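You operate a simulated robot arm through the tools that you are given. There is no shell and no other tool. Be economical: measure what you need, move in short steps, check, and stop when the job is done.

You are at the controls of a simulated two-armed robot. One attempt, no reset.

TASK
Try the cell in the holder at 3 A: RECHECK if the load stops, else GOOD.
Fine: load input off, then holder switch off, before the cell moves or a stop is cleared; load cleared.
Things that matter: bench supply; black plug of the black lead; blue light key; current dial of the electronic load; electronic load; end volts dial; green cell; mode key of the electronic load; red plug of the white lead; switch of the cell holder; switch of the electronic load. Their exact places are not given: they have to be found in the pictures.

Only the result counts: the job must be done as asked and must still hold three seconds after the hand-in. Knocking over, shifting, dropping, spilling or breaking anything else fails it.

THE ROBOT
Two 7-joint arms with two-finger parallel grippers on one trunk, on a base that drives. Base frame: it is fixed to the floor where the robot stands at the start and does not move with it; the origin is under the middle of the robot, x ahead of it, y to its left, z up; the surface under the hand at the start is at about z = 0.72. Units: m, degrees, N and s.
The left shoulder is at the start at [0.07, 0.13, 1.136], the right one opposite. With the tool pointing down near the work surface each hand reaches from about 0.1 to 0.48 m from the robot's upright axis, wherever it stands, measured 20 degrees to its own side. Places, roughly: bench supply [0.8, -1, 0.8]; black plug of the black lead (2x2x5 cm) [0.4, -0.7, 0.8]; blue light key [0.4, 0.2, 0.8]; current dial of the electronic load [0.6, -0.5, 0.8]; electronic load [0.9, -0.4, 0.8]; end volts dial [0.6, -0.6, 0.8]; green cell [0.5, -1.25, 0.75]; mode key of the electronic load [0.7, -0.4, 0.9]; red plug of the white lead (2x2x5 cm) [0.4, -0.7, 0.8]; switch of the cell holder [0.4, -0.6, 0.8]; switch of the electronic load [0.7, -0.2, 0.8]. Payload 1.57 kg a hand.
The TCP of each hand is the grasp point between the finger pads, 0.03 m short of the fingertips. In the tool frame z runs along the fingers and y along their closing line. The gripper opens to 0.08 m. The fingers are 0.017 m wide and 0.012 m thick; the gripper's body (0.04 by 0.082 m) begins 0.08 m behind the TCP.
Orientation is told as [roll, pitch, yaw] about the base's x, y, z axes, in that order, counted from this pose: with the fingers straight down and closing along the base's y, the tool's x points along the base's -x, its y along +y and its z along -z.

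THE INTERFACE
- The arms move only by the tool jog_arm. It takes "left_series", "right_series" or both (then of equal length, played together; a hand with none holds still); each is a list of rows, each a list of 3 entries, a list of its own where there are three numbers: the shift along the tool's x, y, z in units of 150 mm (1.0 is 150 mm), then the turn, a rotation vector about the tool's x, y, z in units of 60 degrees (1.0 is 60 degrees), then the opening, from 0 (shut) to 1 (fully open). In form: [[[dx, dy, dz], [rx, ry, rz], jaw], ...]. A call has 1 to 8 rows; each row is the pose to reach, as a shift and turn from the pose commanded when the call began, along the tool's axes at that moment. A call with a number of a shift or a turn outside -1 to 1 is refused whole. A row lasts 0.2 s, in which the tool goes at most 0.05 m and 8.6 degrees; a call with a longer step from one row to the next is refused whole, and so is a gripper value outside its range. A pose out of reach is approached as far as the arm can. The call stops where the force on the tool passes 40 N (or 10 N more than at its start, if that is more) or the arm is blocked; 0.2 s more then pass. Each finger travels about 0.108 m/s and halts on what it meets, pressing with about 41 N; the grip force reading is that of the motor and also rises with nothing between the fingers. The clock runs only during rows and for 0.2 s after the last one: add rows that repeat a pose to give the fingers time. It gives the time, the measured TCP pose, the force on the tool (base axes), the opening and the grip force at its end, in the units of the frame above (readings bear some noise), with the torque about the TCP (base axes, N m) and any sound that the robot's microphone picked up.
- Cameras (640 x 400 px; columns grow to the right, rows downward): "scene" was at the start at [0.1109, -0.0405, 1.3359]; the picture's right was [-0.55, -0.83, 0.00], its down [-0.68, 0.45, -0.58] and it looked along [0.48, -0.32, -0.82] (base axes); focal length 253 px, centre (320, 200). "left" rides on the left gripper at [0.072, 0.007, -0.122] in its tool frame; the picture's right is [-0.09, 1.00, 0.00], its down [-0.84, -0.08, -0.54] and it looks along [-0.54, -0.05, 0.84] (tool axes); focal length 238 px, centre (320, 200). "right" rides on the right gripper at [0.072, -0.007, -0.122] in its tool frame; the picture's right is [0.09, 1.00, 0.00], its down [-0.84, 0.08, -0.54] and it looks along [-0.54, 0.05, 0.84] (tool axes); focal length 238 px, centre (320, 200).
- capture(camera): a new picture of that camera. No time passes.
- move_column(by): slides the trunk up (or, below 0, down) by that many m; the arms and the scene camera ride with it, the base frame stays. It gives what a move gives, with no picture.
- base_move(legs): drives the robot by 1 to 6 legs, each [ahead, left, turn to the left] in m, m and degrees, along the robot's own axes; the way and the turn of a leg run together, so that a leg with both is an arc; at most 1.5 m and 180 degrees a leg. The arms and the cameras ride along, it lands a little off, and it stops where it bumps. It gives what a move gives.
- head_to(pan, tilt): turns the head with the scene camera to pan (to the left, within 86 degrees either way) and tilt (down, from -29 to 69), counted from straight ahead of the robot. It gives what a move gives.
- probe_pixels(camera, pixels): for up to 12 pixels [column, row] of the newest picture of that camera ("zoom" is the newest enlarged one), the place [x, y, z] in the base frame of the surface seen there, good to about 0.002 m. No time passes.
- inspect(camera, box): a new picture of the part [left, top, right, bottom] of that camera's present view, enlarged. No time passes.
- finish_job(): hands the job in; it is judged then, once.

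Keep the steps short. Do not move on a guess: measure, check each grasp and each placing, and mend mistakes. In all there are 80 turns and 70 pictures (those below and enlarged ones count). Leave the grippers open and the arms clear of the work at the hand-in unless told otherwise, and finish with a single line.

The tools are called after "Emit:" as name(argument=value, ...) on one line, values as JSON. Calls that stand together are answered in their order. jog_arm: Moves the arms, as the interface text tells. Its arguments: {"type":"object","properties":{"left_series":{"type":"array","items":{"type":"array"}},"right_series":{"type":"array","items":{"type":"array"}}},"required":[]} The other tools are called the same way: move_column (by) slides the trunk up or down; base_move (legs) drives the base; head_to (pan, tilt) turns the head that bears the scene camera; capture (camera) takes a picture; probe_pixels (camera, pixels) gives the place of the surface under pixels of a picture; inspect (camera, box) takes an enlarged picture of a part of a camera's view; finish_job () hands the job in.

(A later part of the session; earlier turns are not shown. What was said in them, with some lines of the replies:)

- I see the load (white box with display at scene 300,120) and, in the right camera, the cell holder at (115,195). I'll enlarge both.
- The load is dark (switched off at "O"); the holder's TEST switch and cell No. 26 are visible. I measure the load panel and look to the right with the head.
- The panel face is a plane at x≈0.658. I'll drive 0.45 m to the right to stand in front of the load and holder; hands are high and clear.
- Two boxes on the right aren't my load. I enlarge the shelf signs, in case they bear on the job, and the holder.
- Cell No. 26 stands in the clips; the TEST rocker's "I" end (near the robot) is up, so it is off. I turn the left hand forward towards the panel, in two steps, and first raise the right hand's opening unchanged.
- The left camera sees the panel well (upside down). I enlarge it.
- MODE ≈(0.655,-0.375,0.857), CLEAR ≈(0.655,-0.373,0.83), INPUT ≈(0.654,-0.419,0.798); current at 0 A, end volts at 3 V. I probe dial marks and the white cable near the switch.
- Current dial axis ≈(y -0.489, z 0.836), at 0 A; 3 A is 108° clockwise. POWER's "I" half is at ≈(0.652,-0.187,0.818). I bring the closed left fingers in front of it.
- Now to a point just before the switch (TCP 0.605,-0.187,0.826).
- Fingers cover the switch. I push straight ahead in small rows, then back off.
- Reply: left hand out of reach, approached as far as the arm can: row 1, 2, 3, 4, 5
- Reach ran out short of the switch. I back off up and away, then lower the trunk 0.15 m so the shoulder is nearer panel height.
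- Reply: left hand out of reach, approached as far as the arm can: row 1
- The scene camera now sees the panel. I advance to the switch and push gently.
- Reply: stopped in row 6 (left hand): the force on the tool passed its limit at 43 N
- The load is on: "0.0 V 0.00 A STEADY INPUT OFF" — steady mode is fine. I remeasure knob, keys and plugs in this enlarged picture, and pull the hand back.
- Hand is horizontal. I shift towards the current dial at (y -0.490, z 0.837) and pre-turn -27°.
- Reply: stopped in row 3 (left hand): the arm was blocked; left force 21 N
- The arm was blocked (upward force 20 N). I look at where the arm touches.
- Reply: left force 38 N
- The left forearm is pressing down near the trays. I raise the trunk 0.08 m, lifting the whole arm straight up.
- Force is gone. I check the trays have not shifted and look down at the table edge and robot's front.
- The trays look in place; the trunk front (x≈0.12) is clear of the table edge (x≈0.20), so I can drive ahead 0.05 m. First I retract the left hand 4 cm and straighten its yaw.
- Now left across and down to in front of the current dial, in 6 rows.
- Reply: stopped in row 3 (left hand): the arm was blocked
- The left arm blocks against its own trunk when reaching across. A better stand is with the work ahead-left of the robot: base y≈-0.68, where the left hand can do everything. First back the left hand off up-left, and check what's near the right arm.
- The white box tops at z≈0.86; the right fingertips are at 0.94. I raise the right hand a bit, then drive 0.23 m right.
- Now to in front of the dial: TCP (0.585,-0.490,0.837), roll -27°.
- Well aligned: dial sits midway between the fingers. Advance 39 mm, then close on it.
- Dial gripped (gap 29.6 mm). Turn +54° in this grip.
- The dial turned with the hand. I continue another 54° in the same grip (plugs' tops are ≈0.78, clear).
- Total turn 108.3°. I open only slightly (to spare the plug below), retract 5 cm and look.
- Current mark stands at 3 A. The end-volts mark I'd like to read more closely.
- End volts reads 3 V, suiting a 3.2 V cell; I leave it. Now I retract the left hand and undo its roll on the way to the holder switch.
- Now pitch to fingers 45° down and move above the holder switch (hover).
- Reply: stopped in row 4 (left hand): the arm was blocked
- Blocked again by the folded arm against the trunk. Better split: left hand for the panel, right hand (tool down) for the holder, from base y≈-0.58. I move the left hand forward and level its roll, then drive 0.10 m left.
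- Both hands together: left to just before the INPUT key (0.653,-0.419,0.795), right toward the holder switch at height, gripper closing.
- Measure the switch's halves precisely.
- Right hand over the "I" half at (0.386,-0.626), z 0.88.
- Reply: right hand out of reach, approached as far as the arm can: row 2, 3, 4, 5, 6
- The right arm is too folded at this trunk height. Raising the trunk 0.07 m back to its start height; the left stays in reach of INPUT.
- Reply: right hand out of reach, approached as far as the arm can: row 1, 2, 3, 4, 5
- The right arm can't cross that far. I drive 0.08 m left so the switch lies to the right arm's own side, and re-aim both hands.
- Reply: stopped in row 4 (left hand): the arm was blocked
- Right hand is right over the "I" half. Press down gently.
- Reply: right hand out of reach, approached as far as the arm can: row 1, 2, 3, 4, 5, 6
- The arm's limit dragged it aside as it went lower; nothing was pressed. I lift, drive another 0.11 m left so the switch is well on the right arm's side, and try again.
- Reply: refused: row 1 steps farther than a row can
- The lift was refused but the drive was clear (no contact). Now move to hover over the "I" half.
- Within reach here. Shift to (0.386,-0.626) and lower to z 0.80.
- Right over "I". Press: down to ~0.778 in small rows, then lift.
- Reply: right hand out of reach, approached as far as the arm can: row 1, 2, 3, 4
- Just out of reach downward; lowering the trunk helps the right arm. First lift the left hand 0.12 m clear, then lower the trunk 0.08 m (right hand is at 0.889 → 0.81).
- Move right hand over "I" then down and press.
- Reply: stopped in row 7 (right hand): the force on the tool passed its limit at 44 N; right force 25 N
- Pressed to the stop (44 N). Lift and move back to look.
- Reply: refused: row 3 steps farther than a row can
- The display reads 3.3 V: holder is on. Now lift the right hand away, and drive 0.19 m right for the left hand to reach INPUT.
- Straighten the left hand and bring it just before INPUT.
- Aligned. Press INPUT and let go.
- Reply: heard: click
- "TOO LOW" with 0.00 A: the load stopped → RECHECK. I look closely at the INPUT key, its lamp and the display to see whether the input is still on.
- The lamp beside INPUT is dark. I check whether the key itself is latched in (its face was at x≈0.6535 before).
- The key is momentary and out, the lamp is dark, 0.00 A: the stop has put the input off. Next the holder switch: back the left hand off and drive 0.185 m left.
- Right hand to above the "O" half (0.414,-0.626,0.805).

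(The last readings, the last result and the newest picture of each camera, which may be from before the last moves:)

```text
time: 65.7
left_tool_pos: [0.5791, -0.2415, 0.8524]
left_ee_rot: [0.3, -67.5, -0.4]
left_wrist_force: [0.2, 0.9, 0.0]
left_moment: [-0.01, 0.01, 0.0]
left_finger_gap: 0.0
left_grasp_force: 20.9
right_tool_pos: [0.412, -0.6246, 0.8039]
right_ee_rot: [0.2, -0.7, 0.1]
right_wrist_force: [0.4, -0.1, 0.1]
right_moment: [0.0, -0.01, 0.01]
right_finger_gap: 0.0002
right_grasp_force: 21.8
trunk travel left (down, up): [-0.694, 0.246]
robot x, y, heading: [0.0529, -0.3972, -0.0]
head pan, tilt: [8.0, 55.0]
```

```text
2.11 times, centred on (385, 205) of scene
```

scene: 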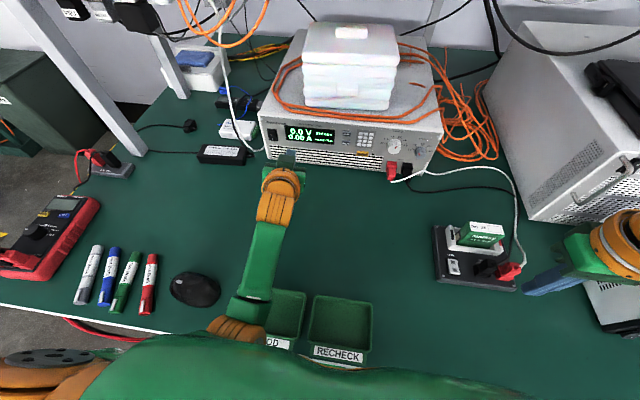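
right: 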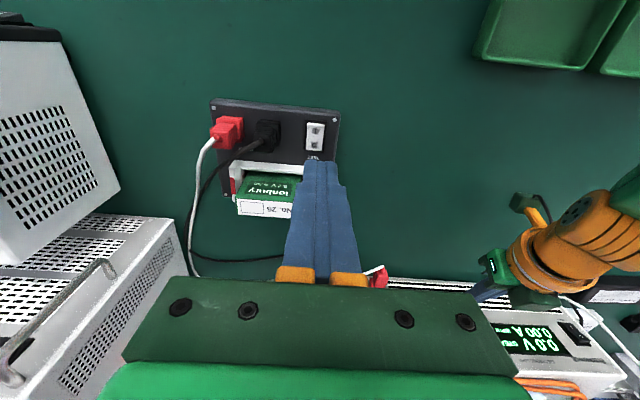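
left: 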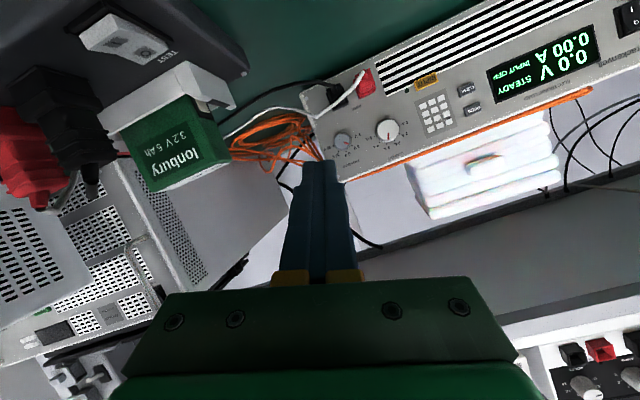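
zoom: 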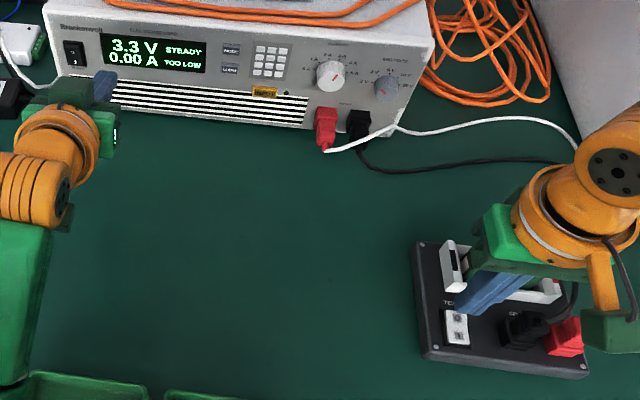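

Press "O" down.

Emit:
jog_arm(right_series=[[[0, 0, 0.09], [0, 0, 0], 0], [[0, 0, 0.12], [0, 0, 0], 0], [[0, 0, 0.145], [0, 0, 0], 0], [[0, 0, 0.17], [0, 0, 0], 0], [[0, 0, 0.19], [0, 0, 0], 0]])

Emit:
inspect(camera="scene", box=[250, 110, 520, 300])

```text
time: 66.8
left_tool_pos: [0.575, -0.2408, 0.8545]
left_ee_rot: [0.0, -67.8, -0.2]
left_wrist_force: [0.4, 0.0, -0.2]
left_moment: [0.03, 0.0, 0.01]
left_finger_gap: 0.0
left_grasp_force: 21.2
right_tool_pos: [0.4143, -0.6243, 0.7833]
right_ee_rot: [0.1, -1.7, 0.0]
right_wrist_force: [-4.2, -5.1, 23.0]
right_moment: [-0.11, 0.32, 0.11]
right_finger_gap: 0.0
right_grasp_force: 21.3
trunk travel left (down, up): [-0.694, 0.246]
robot x, y, heading: [0.0548, -0.4, 0.1]
head pan, tilt: [8.0, 55.0]
stopped in row 5 (right hand): the force on the tool passed its limit at 46 N (the readings are from after the stop); the commanded pose is now the measured one
```

```text
2.11 times, centred on (385, 205) of scene
```

zoom: 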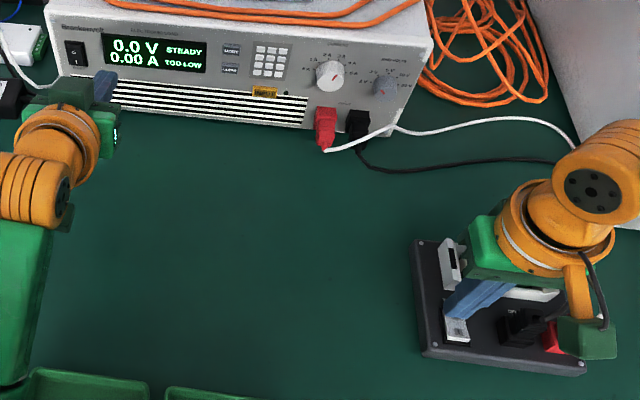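

Display 0.0 V: holder off. Now the cell: lift the right hand and turn it +90° (to close front-to-back on the cell), opening, on the way over it.

Emit:
jog_arm(right_series=[[[0, 0, -0.3], [0, 0, 0], 0], [[0, 0, -0.6], [0, 0, -0.14], 0], [[0, 0, -0.85], [0, 0, -0.28], 0], [[-0.1, -0.1, -0.9], [0, 0, -0.42], 0.3], [[-0.2, -0.2, -0.9], [0, 0, -0.56], 0.7], [[-0.3, -0.27, -0.9], [0, 0, -0.7], 0.8], [[-0.36, -0.27, -0.9], [0, 0, -0.84], 0.8], [[-0.36, -0.27, -0.9], [0, 0, -0.98], 0.8]])

Emit:
jog_arm(right_series=[[[0, 0, 0], [0, 0, -0.13], 0.8], [[0, 0, 0], [0, 0, -0.26], 0.8], [[0, 0, 0], [0, 0, -0.39], 0.8], [[0, 0, 0], [0, 0, -0.51], 0.8], [[0, 0, 0], [0, 0, -0.51], 0.8]])

Emit:
capture(camera="right")

```text
time: 68.5
left_tool_pos: [0.5797, -0.241, 0.8511]
left_ee_rot: [0.2, -67.5, -0.3]
left_wrist_force: [0.4, -0.2, 0.0]
left_moment: [0.0, -0.01, 0.02]
left_finger_gap: 0.0001
left_grasp_force: 20.7
right_tool_pos: [0.3749, -0.5618, 0.8963]
right_ee_rot: [-1.6, -0.7, 58.5]
right_wrist_force: [0.7, 0.3, 0.7]
right_moment: [-0.02, -0.02, -0.01]
right_finger_gap: 0.0641
right_grasp_force: 0.0
right hand out of reach, approached as far as the arm can: row 5, 6, 7, 8
trunk travel left (down, up): [-0.694, 0.246]
robot x, y, heading: [0.0512, -0.3979, 0.2]
head pan, tilt: [8.0, 55.0]
```

```text
time: 69.8
left_tool_pos: [0.5795, -0.2416, 0.8523]
left_ee_rot: [0.4, -67.5, -0.6]
left_wrist_force: [0.2, -0.4, 0.4]
left_moment: [0.02, 0.02, 0.02]
left_finger_gap: 0.0
left_grasp_force: 21.4
right_tool_pos: [0.299, -0.5027, 0.8733]
right_ee_rot: [-1.4, -0.3, 89.5]
right_wrist_force: [-0.1, 0.1, 0.0]
right_moment: [0.01, -0.02, 0.0]
right_finger_gap: 0.0639
right_grasp_force: 0.1
right hand out of reach, approached as far as the arm can: row 1, 2, 3, 4, 5
trunk travel left (down, up): [-0.694, 0.246]
robot x, y, heading: [0.0564, -0.3979, -0.1]
head pan, tilt: [8.0, 55.0]
```

```text
11 pictures are left
```

right: 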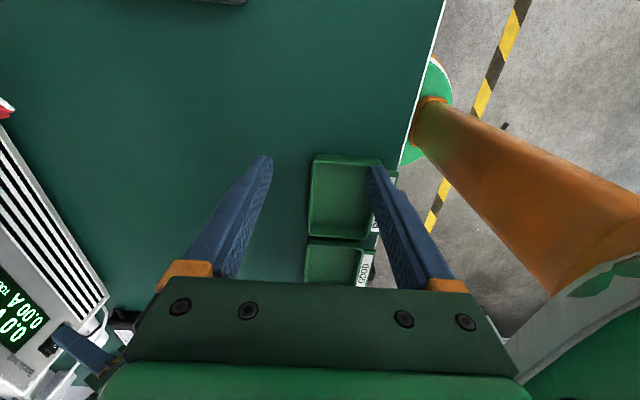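

Turning this way shortens the right arm's reach; the other way (-90°) should lengthen it. I turn back through zero.

Emit:
jog_arm(right_series=[[[0.08, 0, -0.08], [0, 0, 0.125], 0.8], [[0.16, 0, -0.16], [0, 0, 0.25], 0.8], [[0.24, 0, -0.24], [0, 0, 0.375], 0.8], [[0.33, 0, -0.33], [0, 0, 0.5], 0.8], [[0.33, 0, -0.33], [0, 0, 0.625], 0.8], [[0.33, 0, -0.33], [0, 0, 0.75], 0.8], [[0.33, 0, -0.33], [0, 0, 0.875], 0.8], [[0.33, 0, -0.33], [0, 0, 1], 0.8]])

Emit:
jog_arm(right_series=[[[0, 0, 0], [0, 0, 0.125], 0.8], [[0, 0, 0], [0, 0, 0.25], 0.8], [[0, 0, 0], [0, 0, 0.375], 0.8], [[0, 0, 0], [0, 0, 0.5], 0.8], [[0, 0, 0], [0, 0, 0.625], 0.8], [[0, 0, 0], [0, 0, 0.75], 0.8], [[0, 0, 0], [0, 0, 0.875], 0.8], [[0, 0, 0], [0, 0, 1], 0.8]])

Emit:
jog_arm(right_series=[[[0, 0, 0], [0, 0, 0.125], 0.8], [[0, 0, 0], [0, 0, 0.25], 0.8], [[0, 0, 0], [0, 0, 0.375], 0.8], [[0, 0, 0], [0, 0, 0.5], 0.8], [[0, 0, 0], [0, 0, 0.625], 0.8], [[0, 0, 0], [0, 0, 0.75], 0.8], [[0, 0, 0], [0, 0, 0.875], 0.8], [[0, 0, 0], [0, 0, 1], 0.8]])

```text
time: 71.5
left_tool_pos: [0.5792, -0.2413, 0.852]
left_ee_rot: [0.3, -67.6, -0.4]
left_wrist_force: [1.0, 0.6, -0.2]
left_moment: [-0.01, -0.02, 0.02]
left_finger_gap: 0.0
left_grasp_force: 21.5
right_tool_pos: [0.2921, -0.5526, 0.923]
right_ee_rot: [-0.5, -1.2, 29.3]
right_wrist_force: [-0.6, 0.1, -0.2]
right_moment: [0.01, 0.02, 0.02]
right_finger_gap: 0.0641
right_grasp_force: 0.1
trunk travel left (down, up): [-0.694, 0.246]
robot x, y, heading: [0.0575, -0.3975, -0.1]
head pan, tilt: [8.0, 55.0]
```

```text
time: 73.3
left_tool_pos: [0.5794, -0.2405, 0.8515]
left_ee_rot: [0.3, -67.5, -0.6]
left_wrist_force: [-0.4, 0.7, 0.6]
left_moment: [0.01, 0.0, 0.01]
left_finger_gap: 0.0
left_grasp_force: 21.4
right_tool_pos: [0.2936, -0.5527, 0.9215]
right_ee_rot: [0.8, -1.0, -30.7]
right_wrist_force: [0.4, -0.6, 0.7]
right_moment: [0.04, 0.0, 0.03]
right_finger_gap: 0.0638
right_grasp_force: 0.1
trunk travel left (down, up): [-0.694, 0.246]
robot x, y, heading: [0.0617, -0.3946, -0.2]
head pan, tilt: [8.0, 55.0]
```

```text
time: 75.2
left_tool_pos: [0.5785, -0.2413, 0.8522]
left_ee_rot: [0.2, -67.5, -0.4]
left_wrist_force: [-0.5, -0.6, 0.6]
left_moment: [0.01, -0.03, -0.03]
left_finger_gap: 0.0
left_grasp_force: 21.6
right_tool_pos: [0.2917, -0.5526, 0.922]
right_ee_rot: [1.2, 0.2, -90.7]
right_wrist_force: [-0.4, 0.2, -0.1]
right_moment: [0.0, 0.02, 0.03]
right_finger_gap: 0.0639
right_grasp_force: 0.2
trunk travel left (down, up): [-0.694, 0.246]
robot x, y, heading: [0.0535, -0.3966, -0.1]
head pan, tilt: [8.0, 55.0]
```

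Now at -90°. Move toward above the cell.

Emit:
jog_arm(right_series=[[[-0.19, 0.25, 0], [0, 0, 0], 0.8], [[-0.38, 0.5, 0], [0, 0, 0], 0.8], [[-0.56, 0.75, 0], [0, 0, 0], 0.8], [[-0.75, 1.0, 0], [0, 0, 0], 0.8], [[-0.75, 1.0, 0], [0, 0, 0], 0.8]])

Emit:
capture(camera="right")

```text
time: 76.3
left_tool_pos: [0.5781, -0.241, 0.8529]
left_ee_rot: [0.2, -67.6, -0.4]
left_wrist_force: [-0.3, -0.2, -0.2]
left_moment: [0.0, 0.02, 0.0]
left_finger_gap: 0.0
left_grasp_force: 21.7
right_tool_pos: [0.4392, -0.665, 0.9259]
right_ee_rot: [1.1, 0.2, -90.5]
right_wrist_force: [0.4, 0.0, 1.7]
right_moment: [-0.03, 0.02, -0.01]
right_finger_gap: 0.064
right_grasp_force: 0.0
trunk travel left (down, up): [-0.694, 0.246]
robot x, y, heading: [0.0568, -0.3951, -0.1]
head pan, tilt: [8.0, 55.0]
```

```text
10 pictures are left
```

right: 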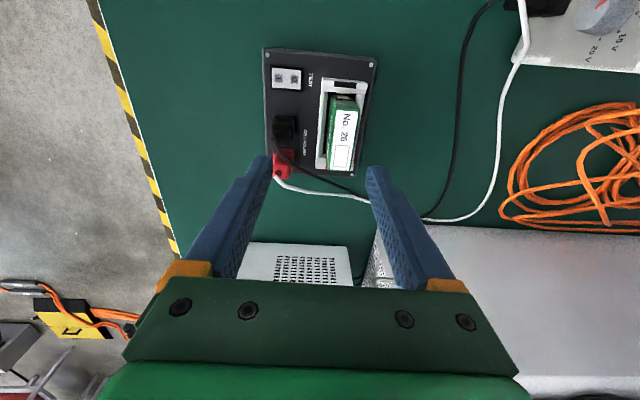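

Emit:
probe_pixels(camera="right", pixels=[[338, 112], [355, 112], [334, 162], [350, 164], [345, 135], [330, 110], [324, 130], [361, 130], [345, 86], [338, 171], [345, 100], [300, 172]])

Emit:
inspect(camera="right", box=[255, 40, 395, 200])

```text
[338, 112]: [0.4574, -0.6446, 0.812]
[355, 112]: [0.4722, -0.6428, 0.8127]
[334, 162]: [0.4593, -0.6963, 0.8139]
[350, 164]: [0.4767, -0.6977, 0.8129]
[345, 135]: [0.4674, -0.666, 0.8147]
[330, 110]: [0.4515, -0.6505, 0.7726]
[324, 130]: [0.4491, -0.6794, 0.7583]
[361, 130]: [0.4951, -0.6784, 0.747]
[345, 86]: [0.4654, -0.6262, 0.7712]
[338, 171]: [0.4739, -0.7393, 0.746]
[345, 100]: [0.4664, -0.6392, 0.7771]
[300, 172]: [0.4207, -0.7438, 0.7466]
```

```text
2.50 times, centred on (325, 120) of right
```

zoom: 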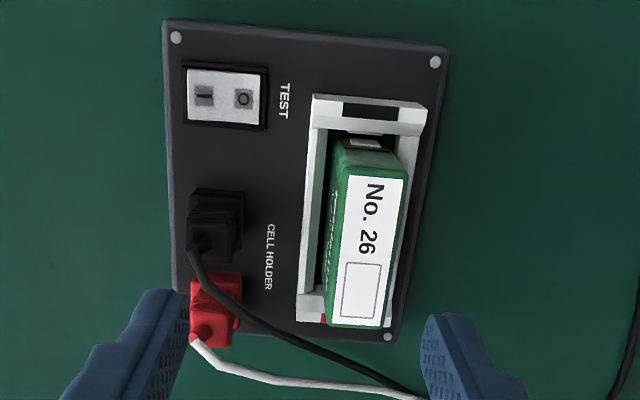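

Cell top centre ≈(0.467,-0.670,0.814), 25 mm thick; frame tops at 0.758–0.777. I lower around it to TCP z 0.80 with the jaw at 48 mm.

Emit:
jog_arm(right_series=[[[-0.02, 0.09, 0], [0, 0, 0], 0.6], [[-0.047, 0.179, 0.1], [0, 0, 0], 0.6], [[-0.047, 0.179, 0.35], [0, 0, 0], 0.6], [[-0.047, 0.179, 0.55], [0, 0, 0], 0.6], [[-0.047, 0.179, 0.55], [0, 0, 0], 0.6]])

Emit:
inspect(camera="right", box=[225, 40, 425, 240])

```text
time: 77.5
left_tool_pos: [0.578, -0.2411, 0.8531]
left_ee_rot: [0.3, -67.5, -0.4]
left_wrist_force: [-0.1, -0.2, 0.1]
left_moment: [0.0, 0.01, 0.01]
left_finger_gap: 0.0001
left_grasp_force: 21.1
right_tool_pos: [0.4663, -0.6762, 0.8432]
right_ee_rot: [1.2, 0.2, -90.6]
right_wrist_force: [-0.1, 0.6, 1.4]
right_moment: [-0.02, 0.01, 0.0]
right_finger_gap: 0.0483
right_grasp_force: 0.1
trunk travel left (down, up): [-0.694, 0.246]
robot x, y, heading: [0.0559, -0.3988, -0.1]
head pan, tilt: [8.0, 55.0]
```

```text
2.00 times, centred on (325, 140) of right
```

zoom: 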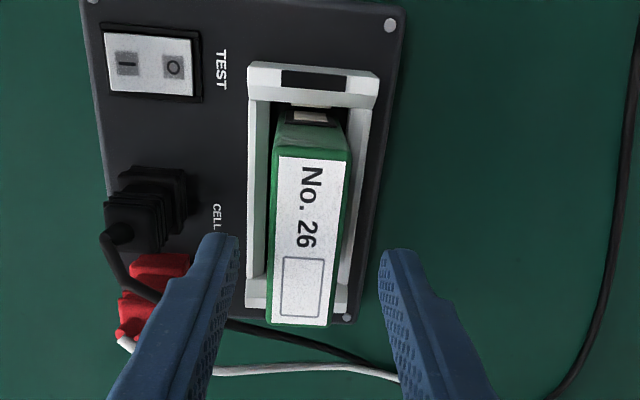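

Straddled. Lower to 0.80 with a small +y shift to stay off the lead, then close.

Emit:
jog_arm(right_series=[[[0.06, 0, 0.05], [0, 0, 0], 0.6], [[0.06, 0, 0.17], [0, 0, 0], 0.6], [[0.06, 0, 0.285], [0, 0, 0], 0.6], [[0.06, 0, 0.285], [0, 0, 0], 0.25], [[0.06, 0, 0.285], [0, 0, 0], 0.2], [[0.06, 0, 0.285], [0, 0, 0], 0.2]])

```text
time: 79.0
left_tool_pos: [0.5782, -0.2419, 0.8517]
left_ee_rot: [0.3, -67.6, -0.6]
left_wrist_force: [0.5, -0.2, -0.3]
left_moment: [0.02, 0.0, -0.01]
left_finger_gap: 0.0002
left_grasp_force: 21.0
right_tool_pos: [0.4686, -0.6661, 0.7997]
right_ee_rot: [1.3, 0.2, -90.5]
right_wrist_force: [-4.3, 0.3, -1.5]
right_moment: [-0.04, 0.31, 0.18]
right_finger_gap: 0.0259
right_grasp_force: 36.7
trunk travel left (down, up): [-0.694, 0.246]
robot x, y, heading: [0.0567, -0.3967, -0.1]
head pan, tilt: [8.0, 55.0]
```

Cell gripped (25.9 mm). Lift straight up.

Emit:
jog_arm(right_series=[[[0, 0, -0.05], [0, 0, 0], 0.2], [[0, 0, -0.15], [0, 0, 0], 0.2], [[0, 0, -0.3], [0, 0, 0], 0.2], [[0, 0, -0.5], [0, 0, 0], 0.2], [[0, 0, -0.75], [0, 0, 0], 0.2], [[0, 0, -0.95], [0, 0, 0], 0.2], [[0, 0, -0.95], [0, 0, 0], 0.2]])

Emit:
capture(camera="scene")

```text
time: 80.5
left_tool_pos: [0.58, -0.2431, 0.852]
left_ee_rot: [0.3, -67.5, -0.4]
left_wrist_force: [0.3, 0.2, 0.5]
left_moment: [0.04, -0.01, 0.02]
left_finger_gap: 0.0
left_grasp_force: 21.2
right_tool_pos: [0.4695, -0.6629, 0.9423]
right_ee_rot: [1.2, 0.2, -90.5]
right_wrist_force: [-0.1, 0.3, -3.0]
right_moment: [0.03, 0.02, 0.02]
right_finger_gap: 0.0255
right_grasp_force: 36.7
trunk travel left (down, up): [-0.694, 0.246]
robot x, y, heading: [0.057, -0.4011, -0.2]
head pan, tilt: [8.0, 55.0]
```

```text
7 pictures are left
```

scene: 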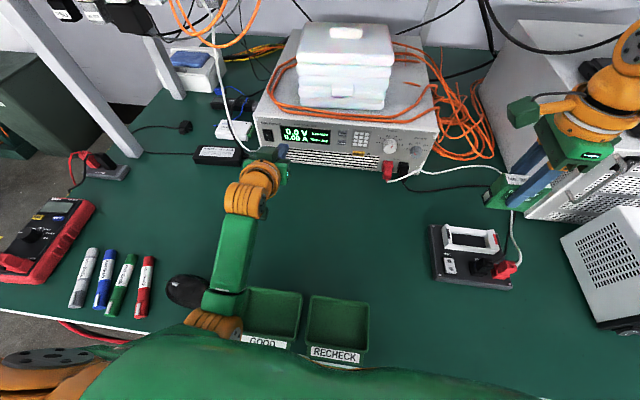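

Cell is out of the holder. Pull the left hand back a little, then drive 0.15 m left toward the trays.

Emit:
jog_arm(left_series=[[[-0.1, 0, -0.17], [0, 0, 0], 0], [[-0.2, 0, -0.33], [0, 0, 0], 0], [[-0.3, 0, -0.5], [0, 0, 0], 0]], right_series=[[[0, -0.15, 0], [0, 0, 0], 0.2], [[0, -0.3, 0], [0, 0, 0], 0.2], [[0, -0.45, 0], [0, 0, 0], 0.2]])

Emit:
base_move(legs=[[0, 0.15, 0]])

Emit:
jog_arm(right_series=[[[0.15, -0.22, 0], [0, 0, 0], 0.2], [[0.3, -0.44, 0], [0, 0, 0], 0.2], [[0.45, -0.66, 0], [0, 0, 0], 0.2], [[0.6, -0.88, 0], [0, 0, 0], 0.2], [[0.67, -0.93, 0], [0, 0, 0], 0.2], [[0.67, -0.93, 0], [0, 0, 0], 0.2]])

```text
time: 81.3
left_tool_pos: [0.5251, -0.2432, 0.9234]
left_ee_rot: [0.4, -67.6, -0.6]
left_wrist_force: [-0.5, 0.3, 0.3]
left_moment: [-0.03, -0.03, -0.01]
left_finger_gap: 0.0002
left_grasp_force: 21.4
right_tool_pos: [0.399, -0.6651, 0.9407]
right_ee_rot: [1.3, 0.2, -90.5]
right_wrist_force: [-0.1, 0.4, -1.5]
right_moment: [0.01, -0.04, 0.02]
right_finger_gap: 0.0257
right_grasp_force: 37.1
trunk travel left (down, up): [-0.694, 0.246]
robot x, y, heading: [0.0572, -0.395, 0.1]
head pan, tilt: [8.0, 55.0]
```

```text
time: 82.7
left_tool_pos: [0.5265, -0.0924, 0.9242]
left_ee_rot: [0.5, -67.5, -0.9]
left_wrist_force: [0.0, 0.4, 0.1]
left_moment: [-0.05, -0.02, 0.01]
left_finger_gap: 0.0
left_grasp_force: 21.8
right_tool_pos: [0.4002, -0.5146, 0.9394]
right_ee_rot: [1.2, 0.3, -90.9]
right_wrist_force: [0.4, -0.1, -3.5]
right_moment: [0.02, 0.03, 0.0]
right_finger_gap: 0.0257
right_grasp_force: 37.0
trunk travel left (down, up): [-0.694, 0.246]
robot x, y, heading: [0.0563, -0.2413, -0.1]
head pan, tilt: [8.0, 55.0]
```

```text
time: 84.1
left_tool_pos: [0.5266, -0.0916, 0.9228]
left_ee_rot: [0.3, -67.5, -0.9]
left_wrist_force: [0.2, 0.3, 0.3]
left_moment: [-0.03, 0.0, -0.01]
left_finger_gap: 0.0003
left_grasp_force: 21.2
right_tool_pos: [0.2717, -0.4103, 0.9448]
right_ee_rot: [1.2, 0.3, -90.9]
right_wrist_force: [0.8, -0.6, -2.5]
right_moment: [0.05, -0.04, 0.0]
right_finger_gap: 0.0255
right_grasp_force: 36.5
right hand out of reach, approached as far as the arm can: row 4, 5, 6
trunk travel left (down, up): [-0.694, 0.246]
robot x, y, heading: [0.0564, -0.2452, -0.3]
head pan, tilt: [8.0, 55.0]
```

Close to the arm's near limit; I drive back 0.04 m and reposition over the RECHECK tray centre.

Emit:
base_move(legs=[[-0.04, 0, 0]])

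Emit:
head_to(pan=-10, tilt=62)

Emit:
capture(camera="right")

```text
time: 85.0
left_tool_pos: [0.4881, -0.0915, 0.9215]
left_ee_rot: [0.3, -67.3, -0.9]
left_wrist_force: [-1.2, -0.5, -0.1]
left_moment: [-0.02, 0.01, -0.01]
left_finger_gap: 0.0
left_grasp_force: 21.7
right_tool_pos: [0.2341, -0.4099, 0.9444]
right_ee_rot: [1.0, 0.2, -90.9]
right_wrist_force: [1.5, -0.2, -2.9]
right_moment: [0.06, -0.02, -0.02]
right_finger_gap: 0.0257
right_grasp_force: 36.9
trunk travel left (down, up): [-0.694, 0.246]
robot x, y, heading: [0.0117, -0.2425, -0.3]
head pan, tilt: [8.0, 55.0]
```

```text
time: 85.8
left_tool_pos: [0.4849, -0.0926, 0.9233]
left_ee_rot: [0.3, -67.6, -0.9]
left_wrist_force: [-0.1, -0.1, -0.1]
left_moment: [0.0, -0.04, 0.01]
left_finger_gap: 0.0001
left_grasp_force: 21.3
right_tool_pos: [0.2305, -0.4092, 0.9444]
right_ee_rot: [1.2, 0.2, -90.9]
right_wrist_force: [0.9, 0.1, -2.5]
right_moment: [0.05, -0.02, 0.0]
right_finger_gap: 0.0259
right_grasp_force: 36.8
trunk travel left (down, up): [-0.694, 0.246]
robot x, y, heading: [0.0114, -0.2455, -0.4]
head pan, tilt: [-10.0, 62.0]
```

```text
6 pictures are left
```

right: 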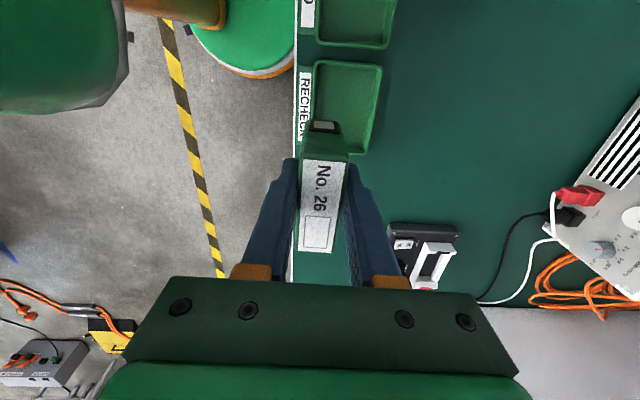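

Emit:
probe_pixels(camera="right", pixels=[[347, 100], [380, 75], [315, 75], [350, 63], [360, 153], [365, 100], [325, 100], [355, 135], [320, 123], [325, 62]])

```text
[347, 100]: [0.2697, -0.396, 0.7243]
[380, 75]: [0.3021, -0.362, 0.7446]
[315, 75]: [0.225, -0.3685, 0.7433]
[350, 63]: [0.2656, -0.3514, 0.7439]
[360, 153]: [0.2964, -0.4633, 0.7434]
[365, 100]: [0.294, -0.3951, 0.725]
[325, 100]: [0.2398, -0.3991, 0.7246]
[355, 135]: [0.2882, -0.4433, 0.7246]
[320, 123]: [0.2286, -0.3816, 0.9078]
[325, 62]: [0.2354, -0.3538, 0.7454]
```

Tray centre (0.2645,-0.408), floor 0.7245. Move over it and lower to TCP 0.80.

Emit:
jog_arm(right_series=[[[0.015, 0.115, 0], [0, 0, 0], 0.2], [[0.03, 0.227, 0.05], [0, 0, 0], 0.2], [[0.04, 0.227, 0.3], [0, 0, 0], 0.2], [[0.045, 0.227, 0.55], [0, 0, 0], 0.2], [[0.05, 0.227, 0.8], [0, 0, 0], 0.2], [[0.05, 0.227, 0.93], [0, 0, 0], 0.2], [[0.05, 0.227, 0.93], [0, 0, 0], 0.2]])

```text
time: 87.4
left_tool_pos: [0.4855, -0.0909, 0.9227]
left_ee_rot: [0.2, -67.5, -0.9]
left_wrist_force: [0.5, -0.4, -0.8]
left_moment: [-0.01, 0.01, 0.01]
left_finger_gap: 0.0001
left_grasp_force: 21.5
right_tool_pos: [0.27, -0.4039, 0.8044]
right_ee_rot: [1.1, 0.3, -91.0]
right_wrist_force: [0.5, -0.6, -2.1]
right_moment: [0.03, 0.01, -0.02]
right_finger_gap: 0.0258
right_grasp_force: 36.9
trunk travel left (down, up): [-0.694, 0.246]
robot x, y, heading: [0.0143, -0.2431, -0.4]
head pan, tilt: [-10.0, 62.0]
```

Lower slowly until the floor is felt.

Emit:
jog_arm(right_series=[[[0, -0.02, 0.05], [0, 0, 0], 0.2], [[0, -0.03, 0.09], [0, 0, 0], 0.2], [[0, -0.03, 0.12], [0, 0, 0], 0.2], [[0, -0.03, 0.135], [0, 0, 0], 0.2], [[0, -0.03, 0.135], [0, 0, 0], 0.2]])

```text
time: 88.6
left_tool_pos: [0.4851, -0.0897, 0.923]
left_ee_rot: [0.3, -67.5, -0.9]
left_wrist_force: [0.6, -0.4, 0.1]
left_moment: [-0.01, 0.02, 0.02]
left_finger_gap: 0.0
left_grasp_force: 21.4
right_tool_pos: [0.2645, -0.403, 0.7843]
right_ee_rot: [1.3, 0.2, -91.0]
right_wrist_force: [-0.4, -0.7, -2.2]
right_moment: [-0.02, -0.02, 0.02]
right_finger_gap: 0.0256
right_grasp_force: 37.2
trunk travel left (down, up): [-0.694, 0.246]
robot x, y, heading: [0.014, -0.2418, -0.5]
head pan, tilt: [-10.0, 62.0]
```

No contact yet; continue in ~2 mm steps.

Emit:
jog_arm(right_series=[[[0, 0, 0.015], [0, 0, 0], 0.2], [[0, 0, 0.03], [0, 0, 0], 0.2], [[0, 0, 0.042], [0, 0, 0], 0.2], [[0, 0, 0.042], [0, 0, 0], 0.2]])

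```text
time: 89.6
left_tool_pos: [0.4849, -0.0913, 0.9222]
left_ee_rot: [0.3, -67.5, -0.9]
left_wrist_force: [0.9, -0.3, 0.1]
left_moment: [-0.01, 0.01, 0.01]
left_finger_gap: 0.0
left_grasp_force: 21.5
right_tool_pos: [0.264, -0.4022, 0.7795]
right_ee_rot: [1.1, 0.2, -90.9]
right_wrist_force: [-0.3, 0.3, -2.5]
right_moment: [0.0, 0.02, -0.02]
right_finger_gap: 0.0257
right_grasp_force: 37.0
trunk travel left (down, up): [-0.694, 0.246]
robot x, y, heading: [0.0156, -0.2454, -0.2]
head pan, tilt: [-10.0, 62.0]
```

Emit:
jog_arm(right_series=[[[0, 0, 0.015], [0, 0, 0], 0.2], [[0, 0, 0.03], [0, 0, 0], 0.2], [[0, 0, 0.045], [0, 0, 0], 0.2], [[0, 0, 0.06], [0, 0, 0], 0.2], [[0, 0, 0.06], [0, 0, 0], 0.2]])

Emit:
inspect(camera="scene", box=[300, 150, 560, 330])

```text
time: 90.8
left_tool_pos: [0.4816, -0.0896, 0.9248]
left_ee_rot: [0.0, -67.8, -0.6]
left_wrist_force: [0.2, -0.1, -0.9]
left_moment: [0.01, -0.01, 0.0]
left_finger_gap: 0.0001
left_grasp_force: 22.3
right_tool_pos: [0.2638, -0.4008, 0.7709]
right_ee_rot: [1.4, 0.2, -91.0]
right_wrist_force: [0.5, -2.1, 31.2]
right_moment: [0.09, 0.33, 0.02]
right_finger_gap: 0.0256
right_grasp_force: 37.2
trunk travel left (down, up): [-0.694, 0.246]
robot x, y, heading: [0.0115, -0.2428, -0.4]
head pan, tilt: [-10.0, 62.0]
```

```text
2.22 times, centred on (430, 240) of scene
```

zoom: 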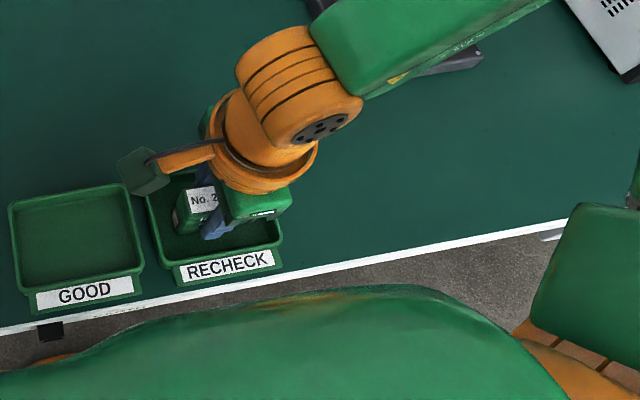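

Firm contact (31 N) and the cell is inside RECHECK. Ease 1.5 mm, open slightly, lift straight up.

Emit:
jog_arm(right_series=[[[0, 0, -0.01], [0, 0, 0], 0.2], [[0, 0, -0.01], [0, 0, 0], 0.4], [[0, 0, -0.01], [0, 0, 0], 0.42], [[0, 0, -0.1], [0, 0, 0], 0.42], [[0, 0, -0.3], [0, 0, 0], 0.45], [[0, 0, -0.6], [0, 0, 0], 0.6], [[0, 0, -0.9], [0, 0, 0], 0.8], [[0, 0, -1.0], [0, 0, 0], 1]])

Emit:
inspect(camera="scene", box=[300, 150, 560, 330])

```text
time: 92.6
left_tool_pos: [0.485, -0.0913, 0.924]
left_ee_rot: [0.1, -67.5, -0.9]
left_wrist_force: [0.0, -1.0, -0.8]
left_moment: [0.01, -0.02, -0.02]
left_finger_gap: 0.0
left_grasp_force: 21.7
right_tool_pos: [0.2621, -0.4049, 0.9206]
right_ee_rot: [1.3, 0.2, -90.9]
right_wrist_force: [-0.7, -0.3, 0.5]
right_moment: [0.01, -0.02, 0.03]
right_finger_gap: 0.0801
right_grasp_force: 0.0
trunk travel left (down, up): [-0.694, 0.246]
robot x, y, heading: [0.0165, -0.2471, -0.6]
head pan, tilt: [-10.0, 62.0]
```

```text
2.22 times, centred on (430, 240) of scene
```

zoom: 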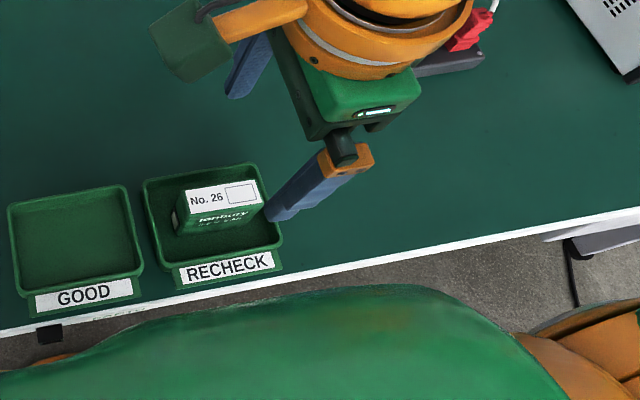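

The cell stands in the RECHECK tray. Now clear the load: raise the trunk 0.08 m (to keep the left forearm well above the cell), then drive to base y≈-0.545.

Emit:
move_column(by=0.08)

Emit:
base_move(legs=[[0, -0.31, 0.5], [0.04, 0, 0]])

```text
time: 93.8
left_tool_pos: [0.4848, -0.092, 1.0032]
left_ee_rot: [0.2, -67.6, -0.9]
left_wrist_force: [-0.7, 0.0, -0.1]
left_moment: [0.0, 0.0, 0.01]
left_finger_gap: 0.0
left_grasp_force: 21.4
right_tool_pos: [0.2622, -0.406, 1.0005]
right_ee_rot: [1.3, 0.2, -90.9]
right_wrist_force: [-0.1, 0.1, -0.6]
right_moment: [-0.03, 0.05, -0.01]
right_finger_gap: 0.0801
right_grasp_force: 0.0
trunk travel left (down, up): [-0.774, 0.166]
robot x, y, heading: [0.0128, -0.2474, -0.5]
head pan, tilt: [-10.0, 62.0]
```

```text
time: 96.4
left_tool_pos: [0.5188, -0.3957, 1.0048]
left_ee_rot: [0.2, -67.8, 0.4]
left_wrist_force: [-0.4, 0.4, -0.1]
left_moment: [0.0, 0.02, 0.02]
left_finger_gap: 0.0
left_grasp_force: 21.5
right_tool_pos: [0.3018, -0.7132, 1.0026]
right_ee_rot: [1.6, 0.2, -89.7]
right_wrist_force: [-1.0, 0.6, 0.5]
right_moment: [-0.03, -0.11, 0.0]
right_finger_gap: 0.08
right_grasp_force: 0.1
trunk travel left (down, up): [-0.774, 0.166]
robot x, y, heading: [0.0582, -0.5571, 0.7]
head pan, tilt: [-10.0, 62.0]
```

Left hand to just before the CLEAR key (0.653,-0.373,0.826).

Emit:
jog_arm(left_series=[[[0.173, 0.03, 0.194], [0, 0, 0], 0], [[0.345, 0.06, 0.389], [0, 0, 0], 0], [[0.518, 0.09, 0.583], [0, 0, 0], 0], [[0.69, 0.12, 0.778], [0, 0, 0], 0], [[0.863, 0.15, 0.972], [0, 0, 0], 0], [[0.863, 0.15, 0.972], [0, 0, 0], 0]])

Emit:
head_to(pan=8, tilt=48)

Emit:
capture(camera="scene")

```text
time: 97.8
left_tool_pos: [0.6024, -0.3734, 0.8283]
left_ee_rot: [0.2, -67.6, 0.4]
left_wrist_force: [1.0, 0.3, -0.2]
left_moment: [-0.03, -0.02, 0.01]
left_finger_gap: 0.0
left_grasp_force: 21.3
right_tool_pos: [0.3078, -0.7145, 1.0]
right_ee_rot: [1.1, 0.1, -89.7]
right_wrist_force: [-0.1, 0.1, -0.2]
right_moment: [-0.01, 0.05, -0.04]
right_finger_gap: 0.0798
right_grasp_force: 0.1
trunk travel left (down, up): [-0.774, 0.166]
robot x, y, heading: [0.0562, -0.5565, 1.0]
head pan, tilt: [-10.0, 62.0]
```

```text
time: 98.6
left_tool_pos: [0.6054, -0.3738, 0.8275]
left_ee_rot: [0.2, -67.6, 0.4]
left_wrist_force: [0.0, 0.8, 0.7]
left_moment: [0.0, 0.01, 0.0]
left_finger_gap: 0.0
left_grasp_force: 21.2
right_tool_pos: [0.3073, -0.7149, 1.0011]
right_ee_rot: [1.2, 0.2, -89.7]
right_wrist_force: [0.2, -0.3, 0.1]
right_moment: [0.02, 0.0, -0.01]
right_finger_gap: 0.08
right_grasp_force: 0.1
trunk travel left (down, up): [-0.774, 0.166]
robot x, y, heading: [0.0554, -0.5574, 0.7]
head pan, tilt: [8.0, 48.0]
```

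```text
3 pictures are left
```

scene: 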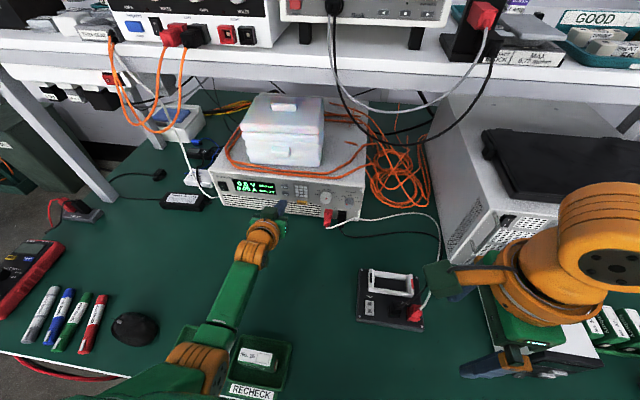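

In position. Press CLEAR and release (same stroke as INPUT).

Emit:
jog_arm(left_series=[[[-0.036, 0, 0.086], [0, 0, 0], 0], [[-0.046, 0, 0.111], [0, 0, 0], 0], [[-0.054, 0, 0.129], [0, 0, 0], 0], [[-0.061, 0, 0.146], [0, 0, 0], 0], [[-0.04, 0, 0.095], [0, 0, 0], 0], [[0, 0, 0], [0, 0, 0], 0], [[-0.05, 0, -0.2], [0, 0, 0], 0]])

Emit:
inspect(camera="scene", box=[205, 160, 355, 240])

```text
time: 100.2
left_tool_pos: [0.581, -0.3714, 0.8437]
left_ee_rot: [0.3, -67.5, 0.2]
left_wrist_force: [0.0, 0.0, 0.0]
left_moment: [0.01, 0.03, 0.01]
left_finger_gap: 0.0
left_grasp_force: 21.6
right_tool_pos: [0.3056, -0.7147, 1.0022]
right_ee_rot: [1.3, 0.2, -89.7]
right_wrist_force: [-0.2, 0.2, -0.3]
right_moment: [0.04, -0.02, -0.02]
right_finger_gap: 0.0803
right_grasp_force: 0.0
trunk travel left (down, up): [-0.774, 0.166]
robot x, y, heading: [0.0571, -0.5521, 0.9]
head pan, tilt: [8.0, 48.0]
heard: click
```

```text
4.27 times, centred on (280, 200) of scene
```

zoom: 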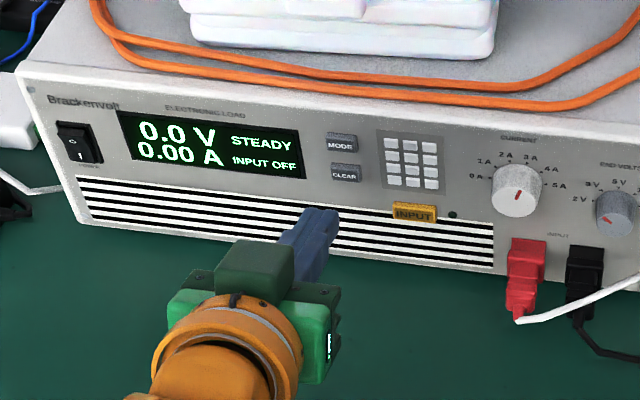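

Display: "0.0 V 0.00 A STEADY INPUT OFF" – cleared. Retract the left hand up and back, open it, and raise the trunk for clearance.

Emit:
jog_arm(left_series=[[[-0.15, 0, -0.1], [0, 0, 0], 0], [[-0.3, 0, -0.2], [0, 0, 0], 0.3], [[-0.45, 0, -0.3], [0, 0, 0], 0.7], [[-0.6, 0, -0.4], [0, 0, 0], 1], [[-0.6, 0, -0.4], [0, 0, 0], 1], [[-0.6, 0, -0.4], [0, 0, 0], 1]])

Emit:
move_column(by=0.08)

Emit:
capture(camera="scene")

```text
time: 101.6
left_tool_pos: [0.563, -0.3756, 0.9519]
left_ee_rot: [0.3, -67.5, 0.4]
left_wrist_force: [-0.6, 0.6, 0.0]
left_moment: [-0.02, 0.01, -0.05]
left_finger_gap: 0.0799
left_grasp_force: 0.0
right_tool_pos: [0.307, -0.7155, 1.0014]
right_ee_rot: [1.1, 0.2, -89.7]
right_wrist_force: [0.1, -0.6, 0.0]
right_moment: [0.0, -0.03, 0.0]
right_finger_gap: 0.08
right_grasp_force: 0.0
trunk travel left (down, up): [-0.774, 0.166]
robot x, y, heading: [0.0565, -0.5585, 0.6]
head pan, tilt: [8.0, 48.0]
```

```text
time: 102.8
left_tool_pos: [0.5631, -0.3752, 1.031]
left_ee_rot: [0.2, -67.5, 0.4]
left_wrist_force: [0.1, 0.3, 0.0]
left_moment: [-0.01, 0.01, 0.02]
left_finger_gap: 0.0802
left_grasp_force: 0.1
right_tool_pos: [0.3069, -0.7138, 1.0814]
right_ee_rot: [1.2, 0.1, -89.6]
right_wrist_force: [-0.5, -0.3, -0.4]
right_moment: [-0.01, 0.0, -0.01]
right_finger_gap: 0.08
right_grasp_force: 0.1
trunk travel left (down, up): [-0.854, 0.086]
robot x, y, heading: [0.0619, -0.5577, 0.6]
head pan, tilt: [8.0, 48.0]
```

```text
1 pictures are left
```

scene: 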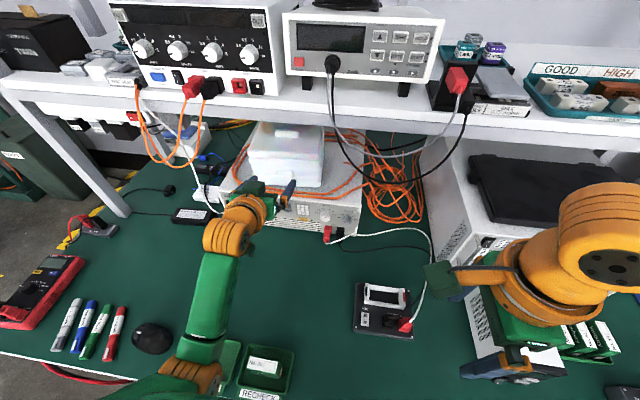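

The cell stands in RECHECK, the holder is empty and off, the load is cleared with its input off, and both arms are clear with grippers open. Handing in.

Emit:
finish_job()

```text
The job is handed in.
```

Cell No. 26 stopped the load at 3 A ("TOO LOW"), so it is in the RECHECK tray; the stop had already put the load input off (lamp dark, so I did not press INPUT again), then I switched the holder off, moved the cell and cleared the load.
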